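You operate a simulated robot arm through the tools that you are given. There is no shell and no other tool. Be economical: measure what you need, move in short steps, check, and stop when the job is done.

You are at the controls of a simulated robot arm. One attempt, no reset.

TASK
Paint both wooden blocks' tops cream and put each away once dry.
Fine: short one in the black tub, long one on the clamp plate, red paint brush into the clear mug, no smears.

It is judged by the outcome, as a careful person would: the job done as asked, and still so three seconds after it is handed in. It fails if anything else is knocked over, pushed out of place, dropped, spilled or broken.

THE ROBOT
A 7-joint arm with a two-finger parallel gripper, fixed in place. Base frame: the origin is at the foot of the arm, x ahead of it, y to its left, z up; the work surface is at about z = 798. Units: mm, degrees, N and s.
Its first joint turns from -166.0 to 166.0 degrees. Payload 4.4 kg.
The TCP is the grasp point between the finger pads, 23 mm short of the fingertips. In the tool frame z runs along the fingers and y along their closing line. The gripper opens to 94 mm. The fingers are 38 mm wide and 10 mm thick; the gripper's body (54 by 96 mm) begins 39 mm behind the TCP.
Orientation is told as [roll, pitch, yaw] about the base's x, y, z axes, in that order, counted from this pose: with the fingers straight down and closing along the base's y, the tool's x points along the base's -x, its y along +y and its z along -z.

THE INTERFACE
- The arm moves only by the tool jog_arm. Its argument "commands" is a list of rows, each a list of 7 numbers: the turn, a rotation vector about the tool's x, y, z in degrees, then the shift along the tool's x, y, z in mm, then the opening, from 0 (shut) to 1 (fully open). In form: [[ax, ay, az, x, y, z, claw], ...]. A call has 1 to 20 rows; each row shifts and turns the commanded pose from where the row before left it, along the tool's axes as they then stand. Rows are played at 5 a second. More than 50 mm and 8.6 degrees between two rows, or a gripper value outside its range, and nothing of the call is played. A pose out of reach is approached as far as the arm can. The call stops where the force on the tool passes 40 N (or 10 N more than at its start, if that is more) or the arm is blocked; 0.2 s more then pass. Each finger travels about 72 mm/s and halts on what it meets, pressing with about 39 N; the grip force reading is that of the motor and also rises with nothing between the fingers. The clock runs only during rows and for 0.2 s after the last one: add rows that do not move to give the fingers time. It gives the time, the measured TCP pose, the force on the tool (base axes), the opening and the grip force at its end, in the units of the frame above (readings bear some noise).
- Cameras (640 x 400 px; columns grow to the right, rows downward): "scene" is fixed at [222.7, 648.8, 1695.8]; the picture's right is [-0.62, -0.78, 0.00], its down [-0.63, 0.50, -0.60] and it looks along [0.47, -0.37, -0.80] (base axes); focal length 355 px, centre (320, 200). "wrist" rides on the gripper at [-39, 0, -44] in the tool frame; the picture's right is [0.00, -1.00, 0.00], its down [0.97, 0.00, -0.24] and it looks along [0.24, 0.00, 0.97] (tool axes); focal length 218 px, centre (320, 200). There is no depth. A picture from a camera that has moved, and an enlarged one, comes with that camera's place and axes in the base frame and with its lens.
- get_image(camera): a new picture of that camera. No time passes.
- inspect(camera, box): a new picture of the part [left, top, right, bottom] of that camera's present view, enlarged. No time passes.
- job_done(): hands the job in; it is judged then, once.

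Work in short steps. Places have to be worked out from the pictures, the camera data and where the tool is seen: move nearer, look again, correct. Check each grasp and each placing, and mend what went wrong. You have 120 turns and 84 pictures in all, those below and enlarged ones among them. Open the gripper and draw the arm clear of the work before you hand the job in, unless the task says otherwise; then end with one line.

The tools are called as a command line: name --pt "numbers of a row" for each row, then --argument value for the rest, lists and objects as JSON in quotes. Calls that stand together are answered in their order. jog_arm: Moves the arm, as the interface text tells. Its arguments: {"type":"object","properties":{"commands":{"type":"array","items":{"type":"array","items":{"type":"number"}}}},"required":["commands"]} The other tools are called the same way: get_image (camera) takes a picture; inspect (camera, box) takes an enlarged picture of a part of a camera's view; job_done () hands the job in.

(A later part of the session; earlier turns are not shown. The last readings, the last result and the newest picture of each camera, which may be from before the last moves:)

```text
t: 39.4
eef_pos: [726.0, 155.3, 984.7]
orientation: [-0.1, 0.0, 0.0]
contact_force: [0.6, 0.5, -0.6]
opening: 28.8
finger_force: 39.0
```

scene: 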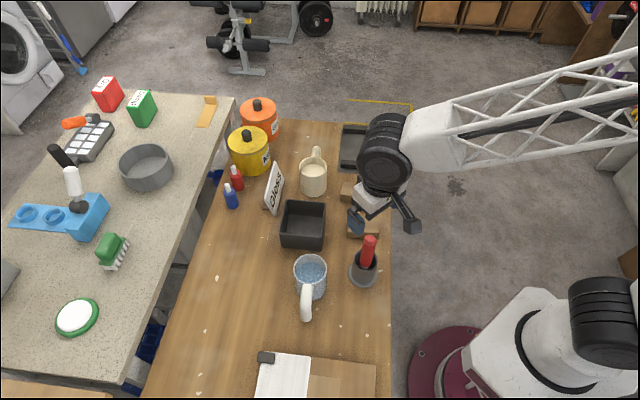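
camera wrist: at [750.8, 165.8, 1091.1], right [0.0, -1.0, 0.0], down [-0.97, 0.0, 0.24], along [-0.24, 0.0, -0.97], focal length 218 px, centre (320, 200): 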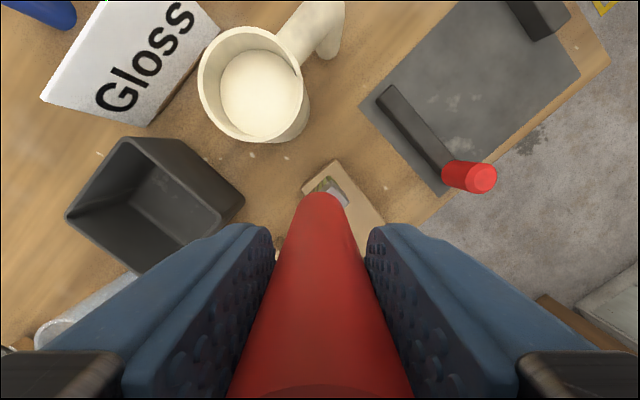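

Still free; another 1.4 mm.

jog_arm --pt "0 0 0 0 0 0.7 0.1" --pt "0 0 0 0 0 0.7 0.1" --pt "0 0 0 0 0 0 0.1"

inspect --camera "scene" --box '[330, 150, 390, 210]'

```text
t: 40.1
eef_pos: [726.7, 156.2, 984.6]
orientation: [0.1, 0.0, 0.1]
contact_force: [0.8, -0.5, -1.1]
opening: 29.0
finger_force: 39.0
```

```text
6.67 times, centred on (360, 180) of scene
camera zoom: at [222.7, 648.8, 1695.8], right [-0.62, -0.78, 0.0], down [-0.63, 0.5, -0.6], along [0.47, -0.37, -0.8], focal length 2367 px, centre (53, 333)
```

zoom: 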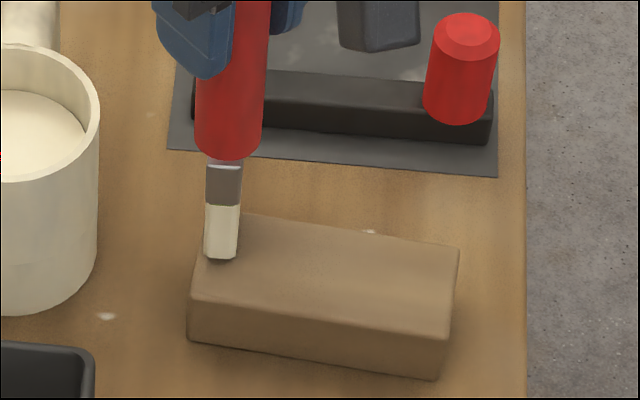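

Slight gap apparently remains; the brush may have slid up a couple mm in the grip. Creep 2 mm more.

jog_arm --pt "0 0 0 0 0 1 0.1" --pt "0 0 0 0 0 1 0.1" --pt "0 0 0 0 0 0 0.1"

jog_arm --pt "0 0 0 0 0 0.7 0.1" --pt "0 0 0 0 0 0 0.1"

```text
t: 41.0
eef_pos: [725.2, 156.1, 982.7]
orientation: [-0.1, 0.0, 0.0]
contact_force: [-0.1, -0.5, 0.6]
opening: 28.8
finger_force: 38.9
```

```text
t: 41.5
eef_pos: [726.1, 155.4, 981.0]
orientation: [0.1, 0.1, 0.0]
contact_force: [-1.6, -1.0, 9.0]
opening: 28.9
finger_force: 39.3
```

Contact with 9 N. I drag 32 mm along the block axis and check for paint and that the block stays put.

jog_arm --pt "0 0 0 6.27 -4.96 0 0.1" --pt "0 0 0 6.27 -4.96 0 0.1" --pt "0 0 0 6.27 -4.96 0 0.1" --pt "0 0 0 6.27 -4.96 0 0.1" --pt "0 0 0 0 0 0 0.1"

inspect --camera "wrist" --box '[240, 80, 400, 215]'

```text
t: 42.8
eef_pos: [701.7, 135.9, 981.2]
orientation: [0.0, 0.0, 0.0]
contact_force: [3.4, 2.7, 14.2]
opening: 28.9
finger_force: 39.3
```

```text
2.96 times, centred on (320, 148) of wrist
camera zoom: at [739.0, 135.2, 1025.8], right [0.0, -1.0, 0.0], down [-0.97, 0.0, 0.24], along [-0.24, 0.0, -0.97], focal length 647 px, centre (320, 356)
```

zoom: 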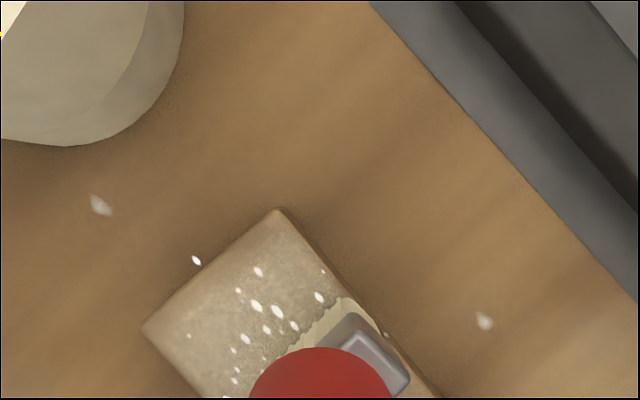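

Paint is going on as speckles; a couple of specks seem off the block. I zoom to see whether that's splatter.

inspect --camera "wrist" --box '[265, 125, 355, 205]'

inspect --camera "scene" --box '[330, 150, 400, 210]'

```text
5.00 times, centred on (310, 165) of wrist
camera zoom: at [739.0, 135.2, 1025.8], right [0.0, -1.0, 0.0], down [-0.97, 0.0, 0.24], along [-0.24, 0.0, -0.97], focal length 1091 px, centre (370, 375)
```

zoom: 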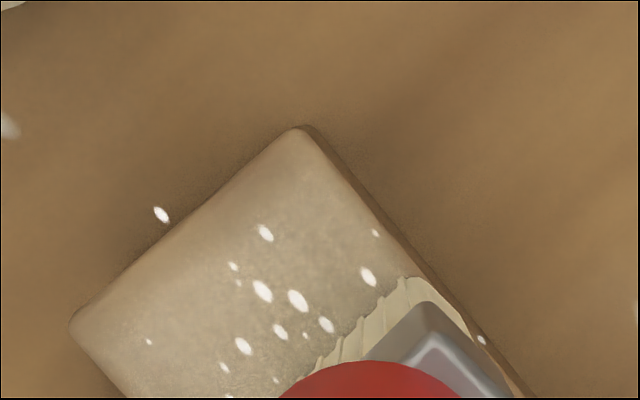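

```text
6.67 times, centred on (365, 180) of scene
camera zoom: at [222.7, 648.8, 1695.8], right [-0.62, -0.78, 0.0], down [-0.63, 0.5, -0.6], along [0.47, -0.37, -0.8], focal length 2367 px, centre (20, 333)
```

zoom: 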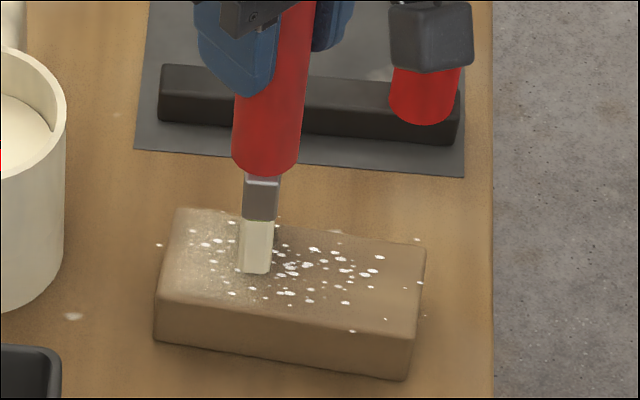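

Could be a transient particle effect or splatter. I pause without moving and re-look.

jog_arm --pt "0 0 0 0 0 -0.3 0.1" --pt "0 0 0 0 0 0 0.1" --pt "0 0 0 0 0 0 0.1"

inspect --camera "scene" --box '[330, 150, 400, 210]'

```text
t: 43.5
eef_pos: [700.9, 136.1, 981.2]
orientation: [0.0, 0.0, -0.1]
contact_force: [-1.0, -0.8, 10.5]
opening: 28.6
finger_force: 39.0
```

```text
6.67 times, centred on (365, 180) of scene
camera zoom: at [222.7, 648.8, 1695.8], right [-0.62, -0.78, 0.0], down [-0.63, 0.5, -0.6], along [0.47, -0.37, -0.8], focal length 2367 px, centre (20, 333)
```

zoom: 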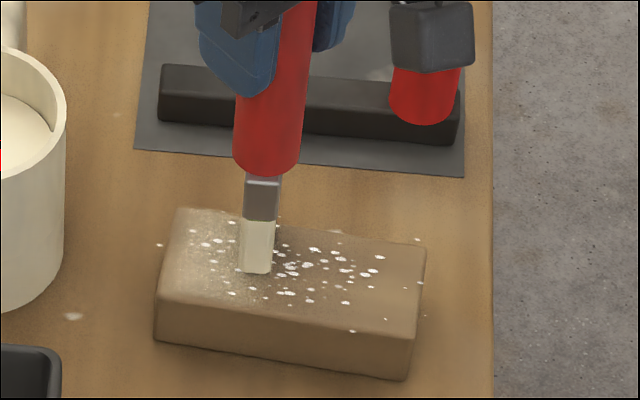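

The specks are static. I continue more gently: ease to a lighter pressure and slower strokes (4 mm per row).

jog_arm --pt "0 0 0 3.14 -2.48 -0.3 0.1" --pt "0 0 0 3.14 -2.48 0 0.1" --pt "0 0 0 3.14 -2.48 0 0.1" --pt "0 0 0 3.14 -2.48 0 0.1" --pt "0 0 0 3.14 -2.48 0 0.1" --pt "0 0 0 0 0 0 0.1"

inspect --camera "scene" --box '[330, 150, 400, 210]'

```text
t: 45.0
eef_pos: [685.4, 122.6, 980.6]
orientation: [0.1, 0.0, 0.1]
contact_force: [0.5, 0.7, 2.0]
opening: 28.8
finger_force: 38.4
```

```text
6.67 times, centred on (365, 180) of scene
camera zoom: at [222.7, 648.8, 1695.8], right [-0.62, -0.78, 0.0], down [-0.63, 0.5, -0.6], along [0.47, -0.37, -0.8], focal length 2367 px, centre (20, 333)
```

zoom: 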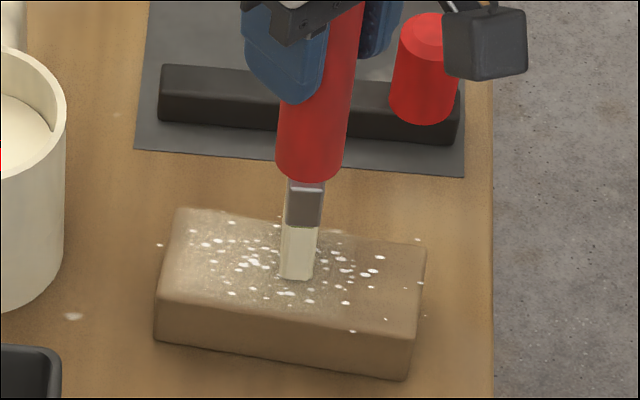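

Lighter stroke at 2 N is still laying paint without new specks. I continue lane 1 to the near end (43 mm more).

jog_arm --pt "0 0 0 3.14 -2.48 0 0.1" --pt "0 0 0 3.14 -2.48 0 0.1" --pt "0 0 0 3.14 -2.48 0 0.1" --pt "0 0 0 3.14 -2.48 0 0.1" --pt "0 0 0 3.14 -2.48 0 0.1" --pt "0 0 0 3.14 -2.48 0 0.1" --pt "0 0 0 3.14 -2.48 0 0.1" --pt "0 0 0 3.14 -2.48 0 0.1" --pt "0 0 0 3.14 -2.48 0 0.1" --pt "0 0 0 3.14 -2.48 0 0.1" --pt "0 0 0 0 0 0 0.1"

inspect --camera "scene" --box '[330, 150, 400, 210]'

inspect --camera "wrist" --box '[240, 80, 400, 215]'

```text
t: 47.4
eef_pos: [654.3, 99.0, 982.2]
orientation: [0.0, 0.0, 0.0]
contact_force: [0.4, -0.6, -1.3]
opening: 28.6
finger_force: 39.2
```

```text
6.67 times, centred on (365, 180) of scene
camera zoom: at [222.7, 648.8, 1695.8], right [-0.62, -0.78, 0.0], down [-0.63, 0.5, -0.6], along [0.47, -0.37, -0.8], focal length 2367 px, centre (20, 333)
```

zoom: 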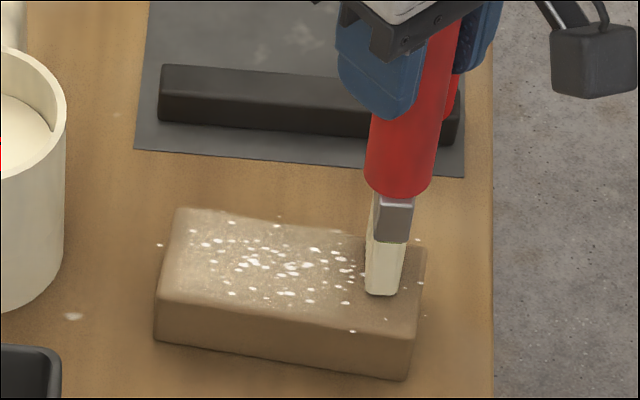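

```text
2.96 times, centred on (320, 148) of wrist
camera zoom: at [692.8, 97.9, 1026.3], right [0.0, -1.0, 0.0], down [-0.97, 0.0, 0.24], along [-0.24, 0.0, -0.97], focal length 647 px, centre (320, 356)
```

zoom: 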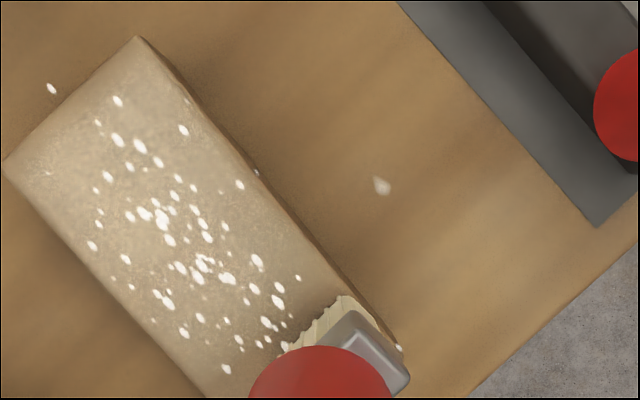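

Lane 1 nearly complete; contact was lost over the last bit and ~10 mm remain at the near end. I lower 0.7 mm, back-stroke 20 mm, then go to the end.

jog_arm --pt "0 0 0 -3.14 2.48 0.7 0.1" --pt "0 0 0 -3.14 2.48 0.3 0.1" --pt "0 0 0 -3.14 2.48 0 0.1" --pt "0 0 0 -3.14 2.48 0 0.1" --pt "0 0 0 -3.14 2.48 0 0.1" --pt "0 0 0 0 0 0 0.1"

jog_arm --pt "0 0 0 3.14 -2.48 0 0.1" --pt "0 0 0 3.14 -2.48 0 0.1" --pt "0 0 0 3.14 -2.48 0 0.1" --pt "0 0 0 3.14 -2.48 0 0.1" --pt "0 0 0 3.14 -2.48 0 0.1" --pt "0 0 0 3.14 -2.48 0 0.1" --pt "0 0 0 3.14 -2.48 0 0.1" --pt "0 0 0 0 0 0 0.1"

inspect --camera "scene" --box '[330, 150, 400, 210]'

```text
t: 48.8
eef_pos: [670.3, 111.2, 981.3]
orientation: [0.0, -0.1, 0.0]
contact_force: [-2.1, -3.1, 15.1]
opening: 29.2
finger_force: 39.4
```

```text
t: 50.5
eef_pos: [647.4, 93.2, 979.8]
orientation: [0.0, 0.0, 0.1]
contact_force: [1.5, 3.0, 13.3]
opening: 28.9
finger_force: 38.9
```

```text
6.67 times, centred on (365, 180) of scene
camera zoom: at [222.7, 648.8, 1695.8], right [-0.62, -0.78, 0.0], down [-0.63, 0.5, -0.6], along [0.47, -0.37, -0.8], focal length 2367 px, centre (20, 333)
```

zoom: 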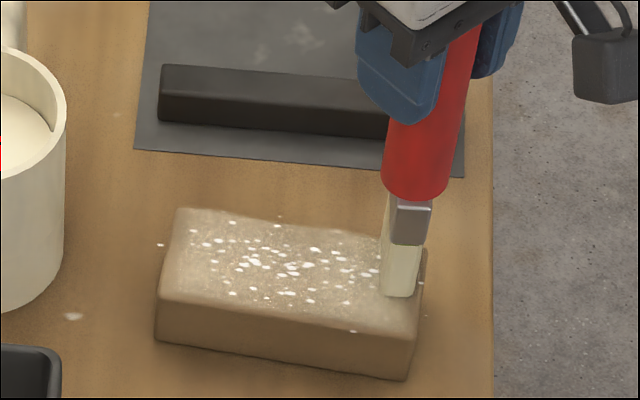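

Coverage growing; block remains in place. Now shift across to lane 2 (18 mm toward the camera side) and start stroking back, slightly lighter.

jog_arm --pt "0 0 0 2.8 3.5 -0.3 0.1" --pt "0 0 0 2.8 3.5 0 0.1" --pt "0 0 0 2.8 3.5 0 0.1" --pt "0 0 0 2.8 3.5 0 0.1" --pt "0 0 0 -3.9 3.1 0 0.1" --pt "0 0 0 -3.9 3.1 0 0.1" --pt "0 0 0 -3.9 3.1 0 0.1" --pt "0 0 0 -3.9 3.1 0 0.1" --pt "0 0 0 -3.9 3.1 0 0.1" --pt "0 0 0 -3.9 3.1 0 0.1" --pt "0 0 0 -3.9 3.1 0 0.1" --pt "0 0 0 -3.9 3.1 0 0.1" --pt "0 0 0 -3.9 3.1 0 0.1" --pt "0 0 0 -3.9 3.1 0 0.1" --pt "0 0 0 0 0 0 0.1"

inspect --camera "scene" --box '[330, 150, 400, 210]'

```text
t: 53.8
eef_pos: [676.9, 139.1, 980.6]
orientation: [0.0, 0.0, 0.0]
contact_force: [-0.5, 1.1, -0.7]
opening: 28.5
finger_force: 38.8
```

```text
6.67 times, centred on (365, 180) of scene
camera zoom: at [222.7, 648.8, 1695.8], right [-0.62, -0.78, 0.0], down [-0.63, 0.5, -0.6], along [0.47, -0.37, -0.8], focal length 2367 px, centre (20, 333)
```

zoom: 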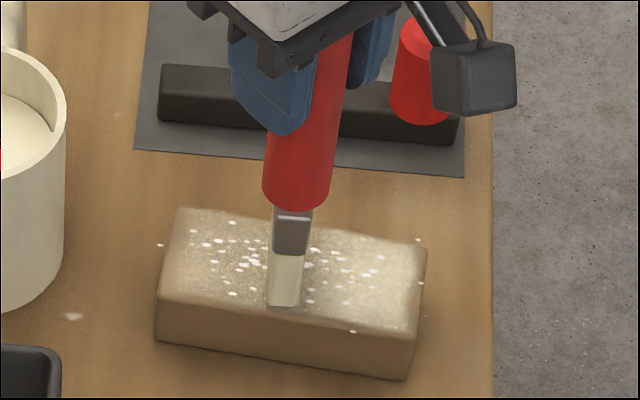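

Paint building up on the right half. I lower 0.5 mm (contact faded) and continue to the far end.

jog_arm --pt "0 0 0 -3.14 2.48 0.5 0.1" --pt "0 0 0 -3.14 2.48 0 0.1" --pt "0 0 0 -3.14 2.48 0 0.1" --pt "0 0 0 -3.14 2.48 0 0.1" --pt "0 0 0 -3.14 2.48 0 0.1" --pt "0 0 0 -3.14 2.48 0 0.1" --pt "0 0 0 -3.14 2.48 0 0.1" --pt "0 0 0 -3.14 2.48 0 0.1" --pt "0 0 0 -3.14 2.48 0 0.1" --pt "0 0 0 -3.14 2.48 0 0.1" --pt "0 0 0 -3.14 2.48 0 0.1" --pt "0 0 0 0 0 0 0.1"

inspect --camera "scene" --box '[330, 150, 400, 210]'

inspect --camera "wrist" --box '[240, 80, 400, 215]'

```text
t: 56.4
eef_pos: [711.1, 164.3, 980.2]
orientation: [0.0, -0.1, 0.0]
contact_force: [-1.2, -3.9, 13.5]
opening: 28.8
finger_force: 38.7
```

```text
6.67 times, centred on (365, 180) of scene
camera zoom: at [222.7, 648.8, 1695.8], right [-0.62, -0.78, 0.0], down [-0.63, 0.5, -0.6], along [0.47, -0.37, -0.8], focal length 2367 px, centre (20, 333)
```

zoom: 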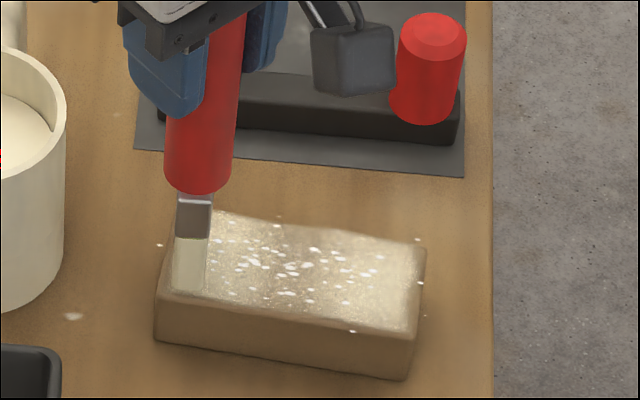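

```text
2.96 times, centred on (320, 148) of wrist
camera zoom: at [748.5, 165.5, 1024.9], right [0.0, -1.0, 0.0], down [-0.97, 0.0, 0.24], along [-0.24, 0.0, -0.97], focal length 647 px, centre (320, 356)
```

zoom: 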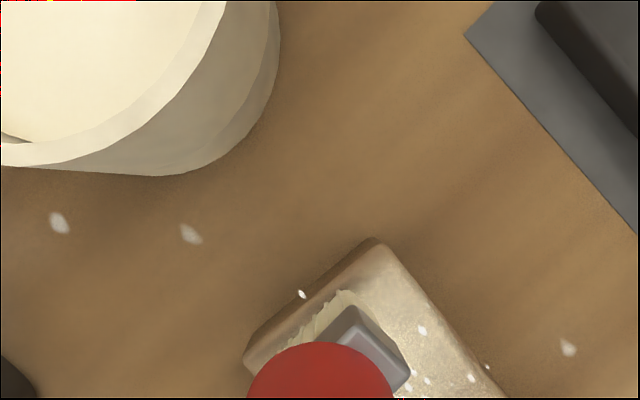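

Coverage is patchy where pressure was light. I do another pass: touch the far end, move to the centre lane, and stroke the full length with steady pressure.

jog_arm --pt "0 0 0 -3.14 2.48 0 0.1" --pt "0 0 0 -2.8 -3.5 0 0.1" --pt "0 0 0 -2.8 -3.5 0 0.1" --pt "0 0 0 4.31 -3.41 0 0.1" --pt "0 0 0 4.31 -3.41 0 0.1" --pt "0 0 0 4.31 -3.41 0 0.1" --pt "0 0 0 4.31 -3.41 0 0.1" --pt "0 0 0 4.31 -3.41 0 0.1" --pt "0 0 0 4.31 -3.41 0 0.1" --pt "0 0 0 4.31 -3.41 0 0.1" --pt "0 0 0 4.31 -3.41 0 0.1" --pt "0 0 0 4.31 -3.41 0 0.1" --pt "0 0 0 4.31 -3.41 0.2 0.1" --pt "0 0 0 4.31 -3.41 0 0.1" --pt "0 0 0 4.31 -3.41 0 0.1" --pt "0 0 0 4.31 -3.41 0 0.1" --pt "0 0 0 4.31 -3.41 0 0.1" --pt "0 0 0 4.31 -3.41 0 0.1" --pt "0 0 0 4.31 -3.41 0 0.1" --pt "0 0 0 0 0 0 0.1"

inspect --camera "scene" --box '[330, 150, 400, 210]'

```text
t: 60.5
eef_pos: [650.0, 105.9, 979.9]
orientation: [0.0, 0.0, 0.0]
contact_force: [0.6, 0.2, -1.5]
opening: 28.7
finger_force: 39.4
```

```text
6.67 times, centred on (365, 180) of scene
camera zoom: at [222.7, 648.8, 1695.8], right [-0.62, -0.78, 0.0], down [-0.63, 0.5, -0.6], along [0.47, -0.37, -0.8], focal length 2367 px, centre (20, 333)
```

zoom: 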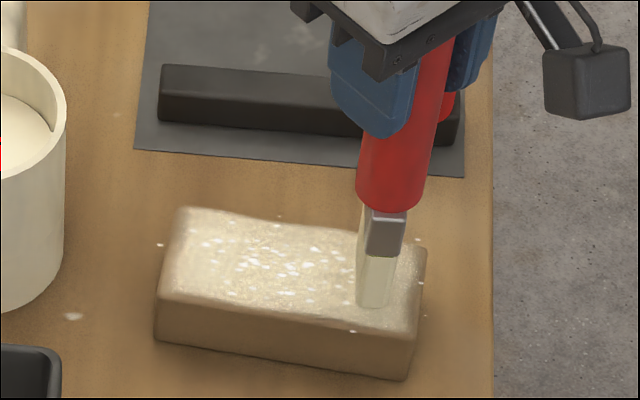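

Much creamier. Another full pass: finish the near end, shift to the camera-side lane, and stroke back.

jog_arm --pt "0 0 0 3.5 -2.8 0.5 0.1" --pt "0 0 0 3.5 -2.8 0 0.1" --pt "0 0 0 2.8 3.5 0 0.1" --pt "0 0 0 2.8 3.5 0 0.1" --pt "0 0 0 -4.31 3.41 -0.2 0.1" --pt "0 0 0 -4.31 3.41 0 0.1" --pt "0 0 0 -4.31 3.41 0 0.1" --pt "0 0 0 -4.31 3.41 0 0.1" --pt "0 0 0 -4.31 3.41 0 0.1" --pt "0 0 0 -4.31 3.41 0 0.1" --pt "0 0 0 -4.31 3.41 0 0.1" --pt "0 0 0 -4.31 3.41 0 0.1" --pt "0 0 0 -4.31 3.41 0 0.1" --pt "0 0 0 -4.31 3.41 0 0.1" --pt "0 0 0 -4.31 3.41 0 0.1" --pt "0 0 0 -4.31 3.41 0 0.1" --pt "0 0 0 -4.31 3.41 0 0.1" --pt "0 0 0 -4.31 3.41 0 0.1" --pt "0 0 0 -4.31 3.41 0 0.1" --pt "0 0 0 -4.31 3.41 0 0.1"

inspect --camera "scene" --box '[330, 150, 400, 210]'

```text
t: 64.8
eef_pos: [706.7, 162.7, 978.5]
orientation: [-0.1, 0.1, 0.0]
contact_force: [-0.1, -0.4, -0.8]
opening: 28.9
finger_force: 39.4
```

```text
6.67 times, centred on (365, 180) of scene
camera zoom: at [222.7, 648.8, 1695.8], right [-0.62, -0.78, 0.0], down [-0.63, 0.5, -0.6], along [0.47, -0.37, -0.8], focal length 2367 px, centre (20, 333)
```

zoom: 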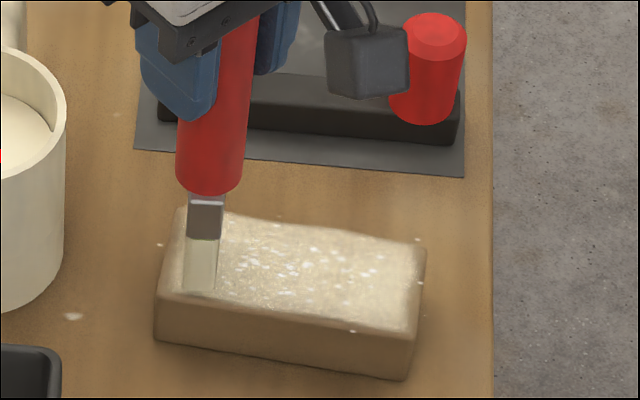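

The brush is running dry (bristles greenish again). I lift and re-dip: move above the mug and down to TCP ≈985.

jog_arm --pt "0 0 0 0 0 -20 0.1" --pt "0 0 0 0 0 -35 0.1" --pt "0 0 0 0 0 -35 0.1" --pt "0 0 0 0 0 -30 0.1" --pt "0 0 0 -30 18 0 0.1" --pt "0 0 0 -35 22 0 0.1" --pt "0 0 0 -30 18.5 0 0.1" --pt "0 0 0 0 0 0 0.1" --pt "0 0 0 0 0 0 0.1"

inspect --camera "wrist" --box '[220, 60, 440, 220]'

```text
t: 66.8
eef_pos: [801.8, 222.2, 1098.2]
orientation: [-0.1, -0.1, 0.0]
contact_force: [0.9, -0.2, -0.9]
opening: 28.9
finger_force: 39.0
```

```text
2.50 times, centred on (330, 140) of wrist
camera zoom: at [839.5, 221.2, 1143.7], right [0.0, -1.0, 0.0], down [-0.97, 0.0, 0.24], along [-0.24, 0.0, -0.97], focal length 546 px, centre (295, 350)
```

zoom: 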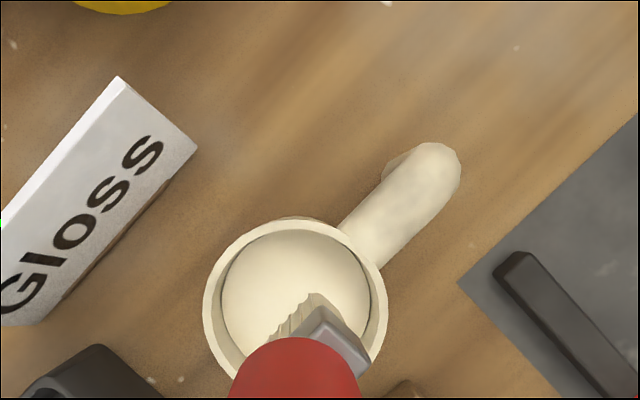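

Centred over the paint. Dip to ≈984 with slow final millimetres, dwell.

jog_arm --pt "0 0 0 0 0 30 0.1" --pt "0 0 0 0 0 30 0.1" --pt "0 0 0 0 0 30 0.1" --pt "0 0 0 0 0 15 0.1" --pt "0 0 0 0 0 6 0.1" --pt "0 0 0 0 0 1 0.1" --pt "0 0 0 0 0 1 0.1" --pt "0 0 0 0 0 0 0.1" --pt "0 0 0 0 0 0 0.1"

jog_arm --pt "0 0 0 0 0 1 0.1" --pt "0 0 0 0 0 1 0.1" --pt "0 0 0 0 0 0 0.1"

```text
t: 68.8
eef_pos: [801.1, 221.7, 986.8]
orientation: [-0.1, 0.0, 0.1]
contact_force: [0.3, -0.9, -0.5]
opening: 28.7
finger_force: 39.4
```

```text
t: 69.5
eef_pos: [802.6, 220.9, 984.4]
orientation: [0.0, 0.1, 0.0]
contact_force: [0.2, 0.3, 5.5]
opening: 28.9
finger_force: 38.8
```

Touching the paint bed lightly (5.5 N). Dwell, lift, check bristles en route, and return above the block's far end, camera-side lane.

jog_arm --pt "0 0 0 0 0 0 0.1" --pt "0 0 0 0 0 -10 0.1" --pt "0 0 0 0 0 -35 0.1" --pt "0 0 0 0 0 -35 0.1" --pt "0 0 0 0 0 -30 0.1" --pt "0 0 0 0 0 0 0.1" --pt "0 0 0 25 -17 0 0.1" --pt "0 0 0 35 -24 0 0.1" --pt "0 0 0 29 -18 0 0.1" --pt "0 0 0 0 0 35 0.1" --pt "0 0 0 0 0 35 0.1" --pt "0 0 0 0 0 30 0.1" --pt "0 0 0 0 0 8 0.1" --pt "0 0 0 0 0 0 0.1" --pt "0 0 0 0 0 0 0.1"

inspect --camera "wrist" --box '[240, 120, 400, 220]'

```text
t: 72.8
eef_pos: [711.6, 163.8, 987.1]
orientation: [0.0, -0.1, 0.0]
contact_force: [0.0, 1.2, -0.6]
opening: 28.9
finger_force: 39.1
```

```text
4.00 times, centred on (320, 170) of wrist
camera zoom: at [750.3, 162.0, 1031.3], right [0.0, -1.0, 0.0], down [-0.97, 0.0, 0.24], along [-0.24, 0.0, -0.97], focal length 873 px, centre (320, 320)
```

zoom: 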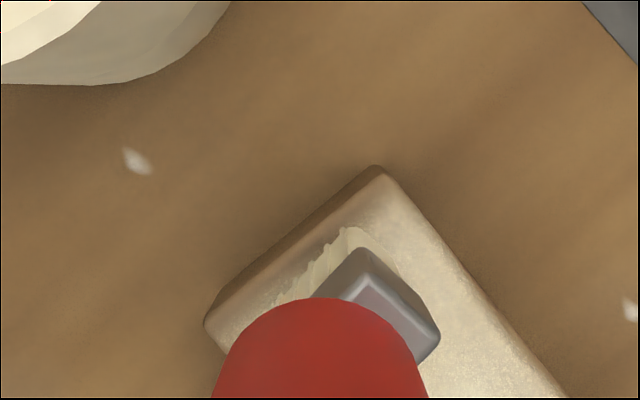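

The specks have vanished — they were transient. Brush loaded again. I move to the unpainted far-left corner (shift (+1, +8.4)) and creep to contact.

jog_arm --pt "0 0 0 -1 8.4 0 0.1" --pt "0 0 0 0 0 3 0.1" --pt "0 0 0 0 0 2 0.1" --pt "0 0 0 0 0 1 0.1" --pt "0 0 0 0 0 0 0.1"

jog_arm --pt "0 0 0 0 0 1 0.1" --pt "0 0 0 0 0 0.5 0.1" --pt "0 0 0 0 0 0 0.1"

inspect --camera "scene" --box '[330, 150, 400, 210]'

```text
t: 74.0
eef_pos: [712.7, 170.2, 980.4]
orientation: [0.0, 0.0, 0.0]
contact_force: [0.3, -0.8, 0.8]
opening: 28.7
finger_force: 39.1
```

```text
t: 74.8
eef_pos: [712.6, 170.8, 980.5]
orientation: [0.0, -0.2, 0.0]
contact_force: [-1.1, -0.4, 22.0]
opening: 28.6
finger_force: 39.0
```

```text
6.67 times, centred on (365, 180) of scene
camera zoom: at [222.7, 648.8, 1695.8], right [-0.62, -0.78, 0.0], down [-0.63, 0.5, -0.6], along [0.47, -0.37, -0.8], focal length 2367 px, centre (20, 333)
```

zoom: 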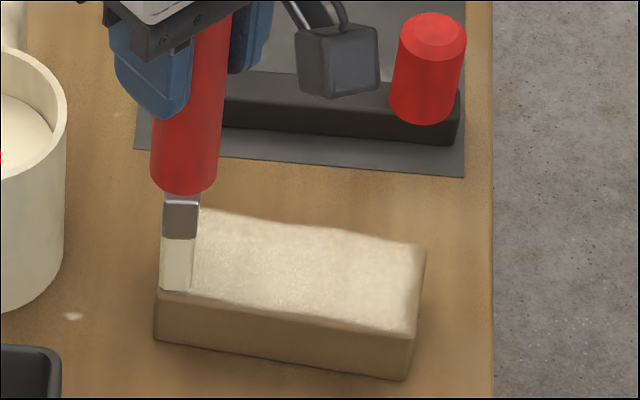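

Good coverage already. I ease 0.6 mm and stroke the full camera-side lane to the near end.

jog_arm --pt "0 0 0 4.31 -3.41 -0.6 0.1" --pt "0 0 0 4.31 -3.41 0 0.1" --pt "0 0 0 4.31 -3.41 0 0.1" --pt "0 0 0 4.31 -3.41 0 0.1" --pt "0 0 0 4.31 -3.41 0 0.1" --pt "0 0 0 4.31 -3.41 0 0.1" --pt "0 0 0 4.31 -3.41 0 0.1" --pt "0 0 0 4.31 -3.41 0 0.1" --pt "0 0 0 4.31 -3.41 0.2 0.1" --pt "0 0 0 4.31 -3.41 0 0.1" --pt "0 0 0 4.31 -3.41 0 0.1" --pt "0 0 0 4.31 -3.41 0.2 0.1" --pt "0 0 0 4.31 -3.41 0 0.1" --pt "0 0 0 4.31 -3.41 0 0.1" --pt "0 0 0 4.31 -3.41 0 0.1" --pt "0 0 0 4.31 -3.41 0 0.1" --pt "0 0 0 4.31 -3.41 0 0.1" --pt "0 0 0 0 0 0 0.1"

inspect --camera "wrist" --box '[180, 0, 440, 215]'

```text
t: 78.5
eef_pos: [640.5, 112.2, 980.1]
orientation: [0.0, 0.0, 0.0]
contact_force: [4.8, 4.8, 27.3]
opening: 29.0
finger_force: 39.0
```

```text
1.86 times, centred on (310, 108) of wrist
camera zoom: at [678.1, 112.2, 1024.3], right [0.0, -1.0, 0.0], down [-0.97, 0.0, 0.24], along [-0.24, 0.0, -0.97], focal length 406 px, centre (339, 372)
```

zoom: 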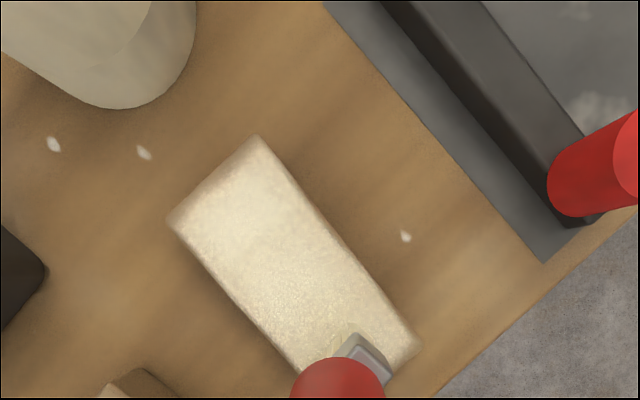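

Coverage is now nearly complete. One last pass on the other lane: ease 0.8 mm, shift 17 mm across, stroke back to the far end, then lift.

jog_arm --pt "0 0 0 -3.5 -4.4 -0.8 0.1" --pt "0 0 0 -3.5 -4.4 0 0.1" --pt "0 0 0 -3.5 -4.4 0 0.1" --pt "0 0 0 -4.31 3.41 0 0.1" --pt "0 0 0 -4.31 3.41 0 0.1" --pt "0 0 0 -4.31 3.41 0 0.1" --pt "0 0 0 -4.31 3.41 0 0.1" --pt "0 0 0 -4.31 3.41 0 0.1" --pt "0 0 0 -4.31 3.41 0 0.1" --pt "0 0 0 -4.31 3.41 0 0.1" --pt "0 0 0 -4.31 3.41 0 0.1" --pt "0 0 0 -4.31 3.41 0 0.1" --pt "0 0 0 -4.31 3.41 0 0.1" --pt "0 0 0 -4.31 3.41 0 0.1" --pt "0 0 0 -4.31 3.41 0 0.1" --pt "0 0 0 -4.31 3.41 0 0.1" --pt "0 0 0 -4.31 3.41 0 0.1" --pt "0 0 0 -4.31 3.41 0 0.1" --pt "0 0 0 -4.31 3.41 0 0.1" --pt "0 0 0 -4.31 3.41 0 0.1"

jog_arm --pt "0 0 0 0 0 -20 0.1" --pt "0 0 0 0 0 -40 0.1" --pt "0 0 0 0 0 -40 0.1" --pt "0 0 0 0 0 0 0.1"

inspect --camera "scene" --box '[320, 110, 410, 250]'

```text
t: 82.8
eef_pos: [723.6, 158.1, 980.3]
orientation: [0.0, 0.0, 0.1]
contact_force: [1.1, -0.1, -0.7]
opening: 28.8
finger_force: 39.0
```

```text
t: 83.8
eef_pos: [723.7, 158.7, 1081.1]
orientation: [0.0, 0.1, 0.1]
contact_force: [0.3, 0.3, -0.6]
opening: 28.9
finger_force: 39.2
```

```text
2.86 times, centred on (365, 180) of scene
camera zoom: at [222.7, 648.8, 1695.8], right [-0.62, -0.78, 0.0], down [-0.63, 0.5, -0.6], along [0.47, -0.37, -0.8], focal length 1014 px, centre (191, 257)
```

zoom: 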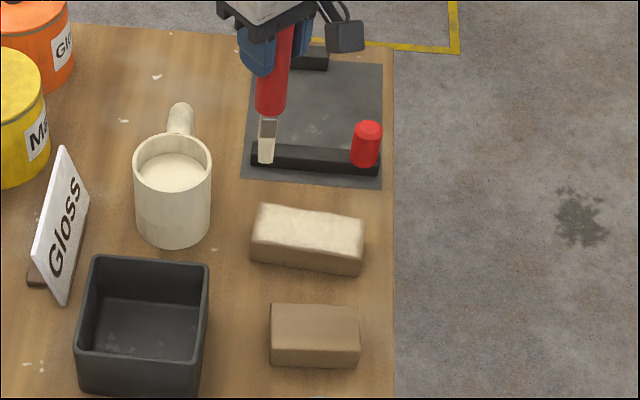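

Long block's top is well covered. Now the short block: I estimate centre ≈ (579, 209), ~86×51 mm, axis ≈ 52° (≈13° more than the long one). I move over its far end and rotate the tool by +13° about vertical, then look.

jog_arm --pt "0 0 0 28 19 0 0.1" --pt "0 0 0 30 20 0 0.1" --pt "0 0 0 30 20 0 0.1" --pt "0 0 0 25.7 18.3 0 0.1" --pt "0 0 -6.5 0 0 20 0.1" --pt "0 0 -6.5 0 0 20 0.1" --pt "0 0 0 0 0 20 0.1" --pt "0 0 0 0 0 0 0.1" --pt "0 0 0 0 0 0 0.1"

inspect --camera "wrist" --box '[220, 70, 440, 220]'

```text
t: 85.8
eef_pos: [609.0, 235.9, 1020.6]
orientation: [0.0, 0.0, 13.1]
contact_force: [-0.4, -0.5, -0.6]
opening: 28.7
finger_force: 39.1
```

```text
2.67 times, centred on (330, 145) of wrist
camera zoom: at [646.9, 243.4, 1065.0], right [0.23, -0.97, 0.0], down [-0.95, -0.22, 0.24], along [-0.23, -0.05, -0.97], focal length 582 px, centre (293, 347)
```

zoom: 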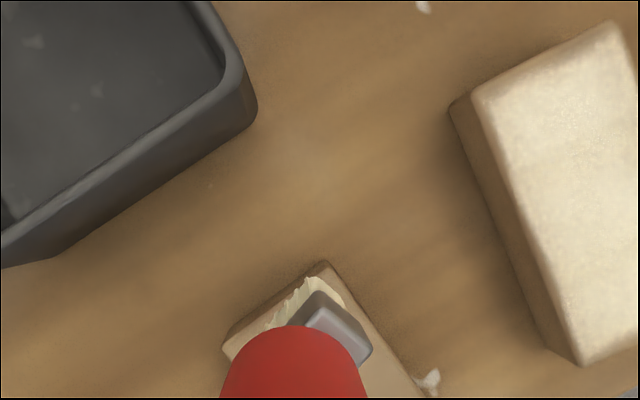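

Well aligned with the short block. I descend to TCP ≈ 988 and zoom.

jog_arm --pt "0 0 0 0 0 16 0.1" --pt "0 0 0 0 0 16 0.1" --pt "0 0 0 0 0 0 0.1" --pt "0 0 0 0 0 0 0.1"

inspect --camera "wrist" --box '[240, 120, 400, 220]'

```text
t: 86.8
eef_pos: [609.6, 234.4, 988.5]
orientation: [0.0, 0.0, 13.0]
contact_force: [-0.2, -0.1, -0.1]
opening: 28.7
finger_force: 38.9
```

```text
4.00 times, centred on (320, 170) of wrist
camera zoom: at [647.5, 243.1, 1033.0], right [0.23, -0.97, 0.0], down [-0.95, -0.22, 0.24], along [-0.23, -0.05, -0.97], focal length 873 px, centre (320, 320)
```

zoom: 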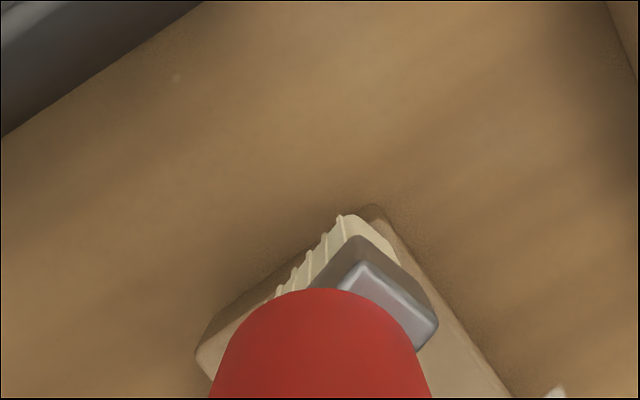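

The bristles overhang the far end by ~6 mm at this spot, so I shift 8 mm inward along the axis and creep down.

jog_arm --pt "0 0 0 6.3 -5 0 0.1" --pt "0 0 0 0 0 4 0.1" --pt "0 0 0 0 0 2 0.1" --pt "0 0 0 0 0 0 0.1"

inspect --camera "wrist" --box '[240, 120, 400, 220]'

jog_arm --pt "0 0 0 0 0 1 0.1" --pt "0 0 0 0 0 0.5 0.1" --pt "0 0 0 0 0 0 0.1"

```text
t: 87.8
eef_pos: [604.8, 228.8, 981.6]
orientation: [-0.1, 0.1, 13.1]
contact_force: [0.0, 0.2, 0.1]
opening: 28.6
finger_force: 38.9
```

```text
4.00 times, centred on (320, 170) of wrist
camera zoom: at [642.3, 236.5, 1027.1], right [0.23, -0.97, 0.0], down [-0.95, -0.22, 0.24], along [-0.23, -0.05, -0.97], focal length 873 px, centre (320, 320)
```

zoom: 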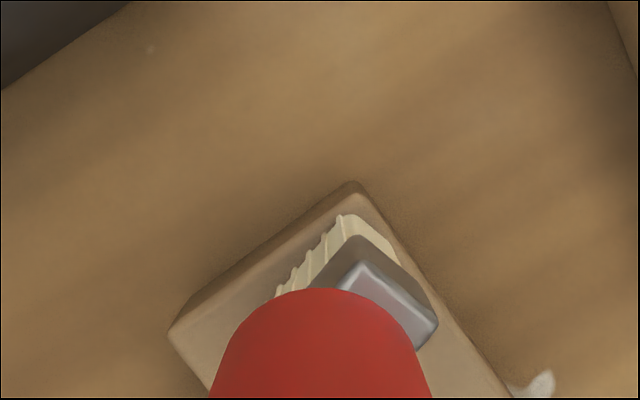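

```text
t: 88.5
eef_pos: [604.4, 228.9, 981.2]
orientation: [0.0, 0.0, 13.0]
contact_force: [0.6, -0.1, 0.7]
opening: 28.7
finger_force: 38.4
```

Positioned ~2 mm inside the corner. Press another 0.8 mm, then stroke lane 1 (66 mm).

jog_arm --pt "0 0 0 0 0 0.8 0.1" --pt "0 0 0 0 0 0.2 0.1" --pt "0 0 0 0 0 0 0.1"

jog_arm --pt "0 0 0 3.9 -3.1 0 0.1" --pt "0 0 0 3.9 -3.1 0 0.1" --pt "0 0 0 3.9 -3.1 0 0.1" --pt "0 0 0 3.9 -3.1 0 0.1" --pt "0 0 0 3.9 -3.1 0 0.1" --pt "0 0 0 3.9 -3.1 0 0.1" --pt "0 0 0 3.9 -3.1 0 0.1" --pt "0 0 0 3.9 -3.1 0 0.1" --pt "0 0 0 3.9 -3.1 0 0.1" --pt "0 0 0 3.9 -3.1 0 0.1" --pt "0 0 0 3.9 -3.1 0 0.1" --pt "0 0 0 3.9 -3.1 0 0.1" --pt "0 0 0 0 0 0 0.1"

inspect --camera "scene" --box '[330, 195, 400, 255]'

```text
t: 89.3
eef_pos: [605.5, 228.2, 980.9]
orientation: [0.0, -0.1, 13.0]
contact_force: [0.4, 2.1, 18.9]
opening: 28.7
finger_force: 38.5
```

```text
t: 92.2
eef_pos: [567.1, 182.6, 979.0]
orientation: [0.1, 0.0, 13.0]
contact_force: [1.5, 5.7, 32.6]
opening: 29.1
finger_force: 39.3
```

```text
6.67 times, centred on (365, 225) of scene
camera zoom: at [222.7, 648.8, 1695.8], right [-0.62, -0.78, 0.0], down [-0.63, 0.5, -0.6], along [0.47, -0.37, -0.8], focal length 2367 px, centre (20, 33)
```

zoom: 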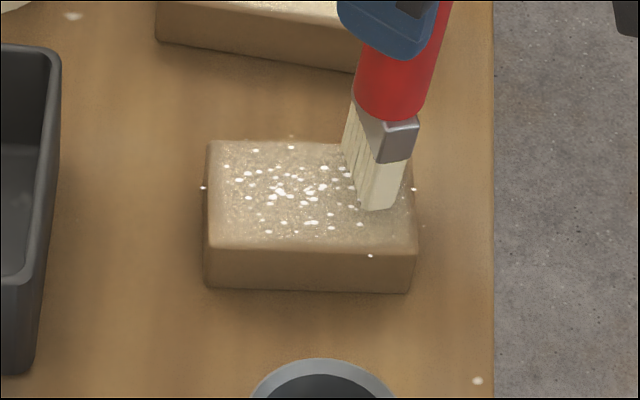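

Force rose to 33 N, so I ease 1 mm, finish the last 4 mm, shift across to the camera-side lane and stroke back.

jog_arm --pt "0 0 0 0 0 -1 0.1" --pt "0 0 0 3.1 -2.5 0 0.1" --pt "0 0 0 3.5 4.4 0 0.1" --pt "0 0 0 3.5 4.4 0 0.1" --pt "0 0 0 3.5 4.4 0 0.1" --pt "0 0 0 -3.9 3.1 0 0.1" --pt "0 0 0 -3.9 3.1 0 0.1" --pt "0 0 0 -3.9 3.1 0 0.1" --pt "0 0 0 -3.9 3.1 0 0.1" --pt "0 0 0 -3.9 3.1 0 0.1" --pt "0 0 0 -3.9 3.1 0 0.1" --pt "0 0 0 -3.9 3.1 0 0.1" --pt "0 0 0 0 0 0 0.1"

inspect --camera "scene" --box '[330, 195, 400, 255]'

```text
t: 95.0
eef_pos: [572.3, 216.0, 980.3]
orientation: [0.0, 0.1, 13.0]
contact_force: [-0.1, -0.2, -1.0]
opening: 28.7
finger_force: 39.0
```

```text
6.67 times, centred on (365, 225) of scene
camera zoom: at [222.7, 648.8, 1695.8], right [-0.62, -0.78, 0.0], down [-0.63, 0.5, -0.6], along [0.47, -0.37, -0.8], focal length 2367 px, centre (20, 33)
```

zoom: 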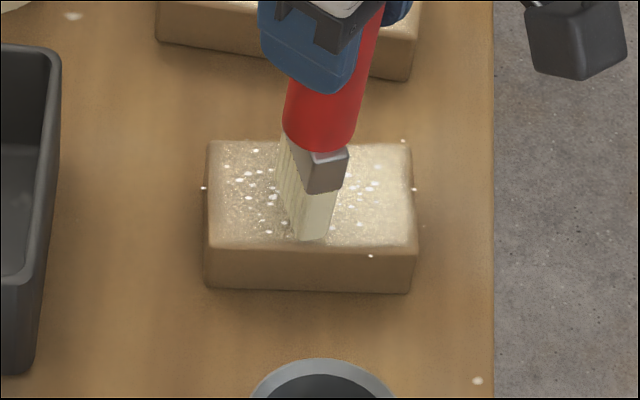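

Lower 0.8 mm and continue this lane to the far end (36 mm).

jog_arm --pt "0 0 0 -3.9 3.1 0.8 0.1" --pt "0 0 0 -3.9 3.1 0 0.1" --pt "0 0 0 -3.9 3.1 0 0.1" --pt "0 0 0 -3.9 3.1 0 0.1" --pt "0 0 0 -3.9 3.1 0 0.1" --pt "0 0 0 -3.9 3.1 0 0.1" --pt "0 0 0 -3.9 3.1 0 0.1" --pt "0 0 0 0 0 0 0.1"

inspect --camera "scene" --box '[330, 195, 400, 255]'

```text
t: 96.8
eef_pos: [595.9, 243.3, 979.7]
orientation: [0.0, 0.1, 13.1]
contact_force: [-0.1, -1.7, 7.0]
opening: 28.9
finger_force: 39.4
```

```text
6.67 times, centred on (365, 225) of scene
camera zoom: at [222.7, 648.8, 1695.8], right [-0.62, -0.78, 0.0], down [-0.63, 0.5, -0.6], along [0.47, -0.37, -0.8], focal length 2367 px, centre (20, 33)
```

zoom: 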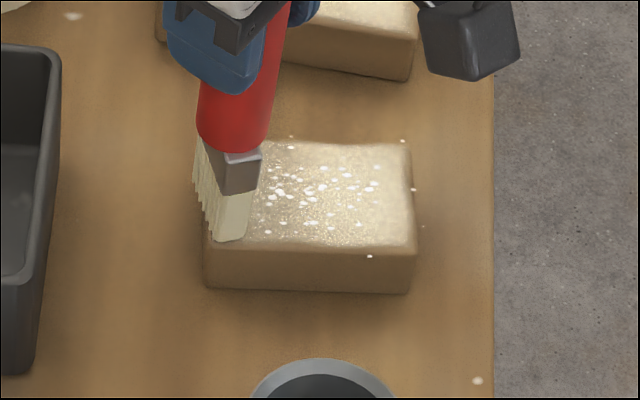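

Good. Now a centre pass back to the near end.

jog_arm --pt "0 0 0 3.1 -2.5 0 0.1" --pt "0 0 0 -2.8 -3.5 0 0.1" --pt "0 0 0 -2.8 -3.5 0 0.1" --pt "0 0 0 3.9 -3.1 0 0.1" --pt "0 0 0 3.9 -3.1 0 0.1" --pt "0 0 0 3.9 -3.1 0 0.1" --pt "0 0 0 3.9 -3.1 0 0.1" --pt "0 0 0 3.9 -3.1 0 0.1" --pt "0 0 0 3.9 -3.1 0.2 0.1" --pt "0 0 0 3.9 -3.1 0 0.1" --pt "0 0 0 3.9 -3.1 0 0.1" --pt "0 0 0 3.9 -3.1 0 0.1" --pt "0 0 0 3.9 -3.1 0 0.1" --pt "0 0 0 3.9 -3.1 0 0.1" --pt "0 0 0 3.9 -3.1 0 0.1" --pt "0 0 0 0 0 0 0.1"

inspect --camera "scene" --box '[330, 195, 400, 255]'

```text
t: 100.2
eef_pos: [563.1, 187.6, 980.0]
orientation: [0.0, 0.0, 13.1]
contact_force: [0.2, 1.9, 9.8]
opening: 28.5
finger_force: 38.8
```

```text
6.67 times, centred on (365, 225) of scene
camera zoom: at [222.7, 648.8, 1695.8], right [-0.62, -0.78, 0.0], down [-0.63, 0.5, -0.6], along [0.47, -0.37, -0.8], focal length 2367 px, centre (20, 33)
```

zoom: 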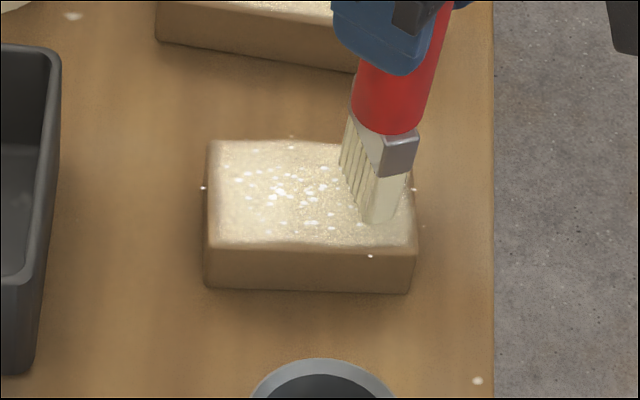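

Nearly full. One more circuit: near end, camera-side lane back, then across the far end.

jog_arm --pt "0 0 0 2.8 -2.2 0 0.1" --pt "0 0 0 2.9 3.7 0 0.1" --pt "0 0 0 2.9 3.7 0 0.1" --pt "0 0 0 -3.9 3.1 0.3 0.1" --pt "0 0 0 -3.9 3.1 0 0.1" --pt "0 0 0 -3.9 3.1 0 0.1" --pt "0 0 0 -3.9 3.1 0 0.1" --pt "0 0 0 -3.9 3.1 0 0.1" --pt "0 0 0 -3.9 3.1 0 0.1" --pt "0 0 0 -3.9 3.1 0 0.1" --pt "0 0 0 -3.9 3.1 0 0.1" --pt "0 0 0 -3.9 3.1 0 0.1" --pt "0 0 0 -3.9 3.1 0 0.1" --pt "0 0 0 -3.9 3.1 0 0.1" --pt "0 0 0 -3.9 3.1 0 0.1" --pt "0 0 0 -3.3 -4.2 0 0.1" --pt "0 0 0 -3.3 -4.2 0 0.1" --pt "0 0 0 -3.3 -4.2 0 0.1" --pt "0 0 0 0 0 0 0.1"

jog_arm --pt "0 0 0 0 0 -20 0.1" --pt "0 0 0 0 0 -40 0.1" --pt "0 0 0 0 0 -40 0.1" --pt "0 0 0 0 0 0 0.1"

inspect --camera "scene" --box '[300, 150, 410, 290]'

```text
t: 104.2
eef_pos: [603.8, 227.8, 978.9]
orientation: [0.0, 0.0, 13.0]
contact_force: [0.5, 0.1, 0.2]
opening: 27.8
finger_force: 38.8
```

```text
t: 105.2
eef_pos: [603.8, 227.8, 1080.2]
orientation: [0.0, 0.0, 12.9]
contact_force: [-0.4, -0.2, -1.6]
opening: 27.7
finger_force: 38.8
```

```text
2.86 times, centred on (355, 220) of scene
camera zoom: at [222.7, 648.8, 1695.8], right [-0.62, -0.78, 0.0], down [-0.63, 0.5, -0.6], along [0.47, -0.37, -0.8], focal length 1014 px, centre (220, 143)
```

zoom: 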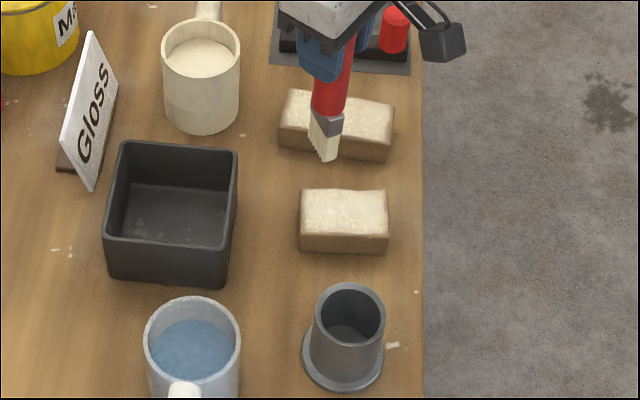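

Both tops are cream. Now the brush goes to the clear mug: rim centre triangulated at (538, 431, ~902). I raise and hover above it.

jog_arm --pt "0 0 0 0 0 -30 0.1" --pt "0 0 0 2.6 30 0 0.1" --pt "0 0 0 3.2 36 0 0.1" --pt "0 0 0 3.4 40 0 0.1" --pt "0 0 0 3.4 40 0 0.1" --pt "0 0 0 3.4 38 0 0.1" --pt "0 0 0 2.6 28.6 0 0.1" --pt "0 0 0 0 0 0 0.1" --pt "0 0 0 0 0 0 0.1"

inspect --camera "wrist" --box '[220, 60, 440, 220]'

inspect --camera "scene" --box '[250, 170, 370, 330]'

```text
t: 107.2
eef_pos: [535.6, 431.0, 1110.3]
orientation: [0.0, -0.1, 13.0]
contact_force: [0.0, 0.0, -0.1]
opening: 28.0
finger_force: 39.0
```

```text
2.50 times, centred on (330, 140) of wrist
camera zoom: at [573.7, 439.4, 1154.3], right [0.23, -0.97, 0.0], down [-0.95, -0.22, 0.24], along [-0.23, -0.05, -0.97], focal length 546 px, centre (295, 350)
```

zoom: 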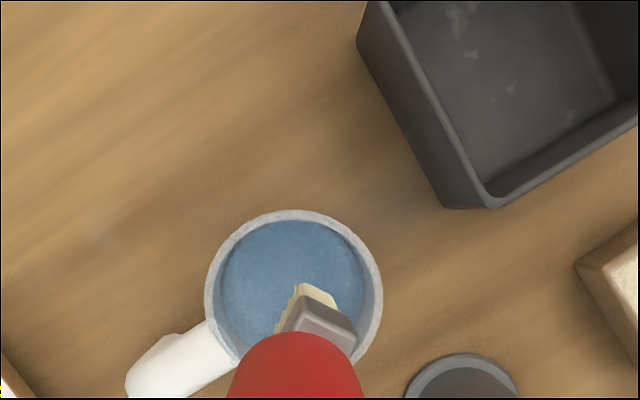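

```text
2.50 times, centred on (310, 250) of scene
camera zoom: at [222.7, 648.8, 1695.8], right [-0.62, -0.78, 0.0], down [-0.63, 0.5, -0.6], along [0.47, -0.37, -0.8], focal length 888 px, centre (345, 75)
```

zoom: 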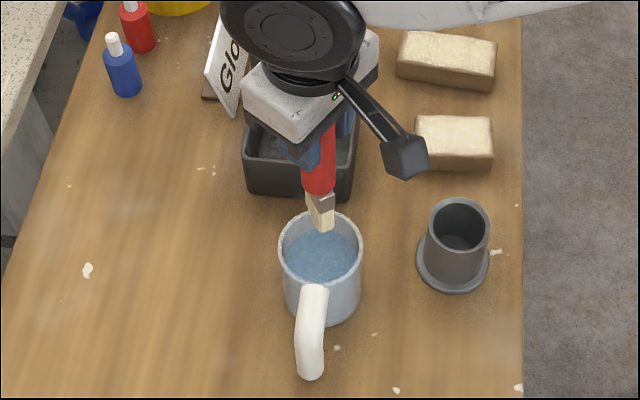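

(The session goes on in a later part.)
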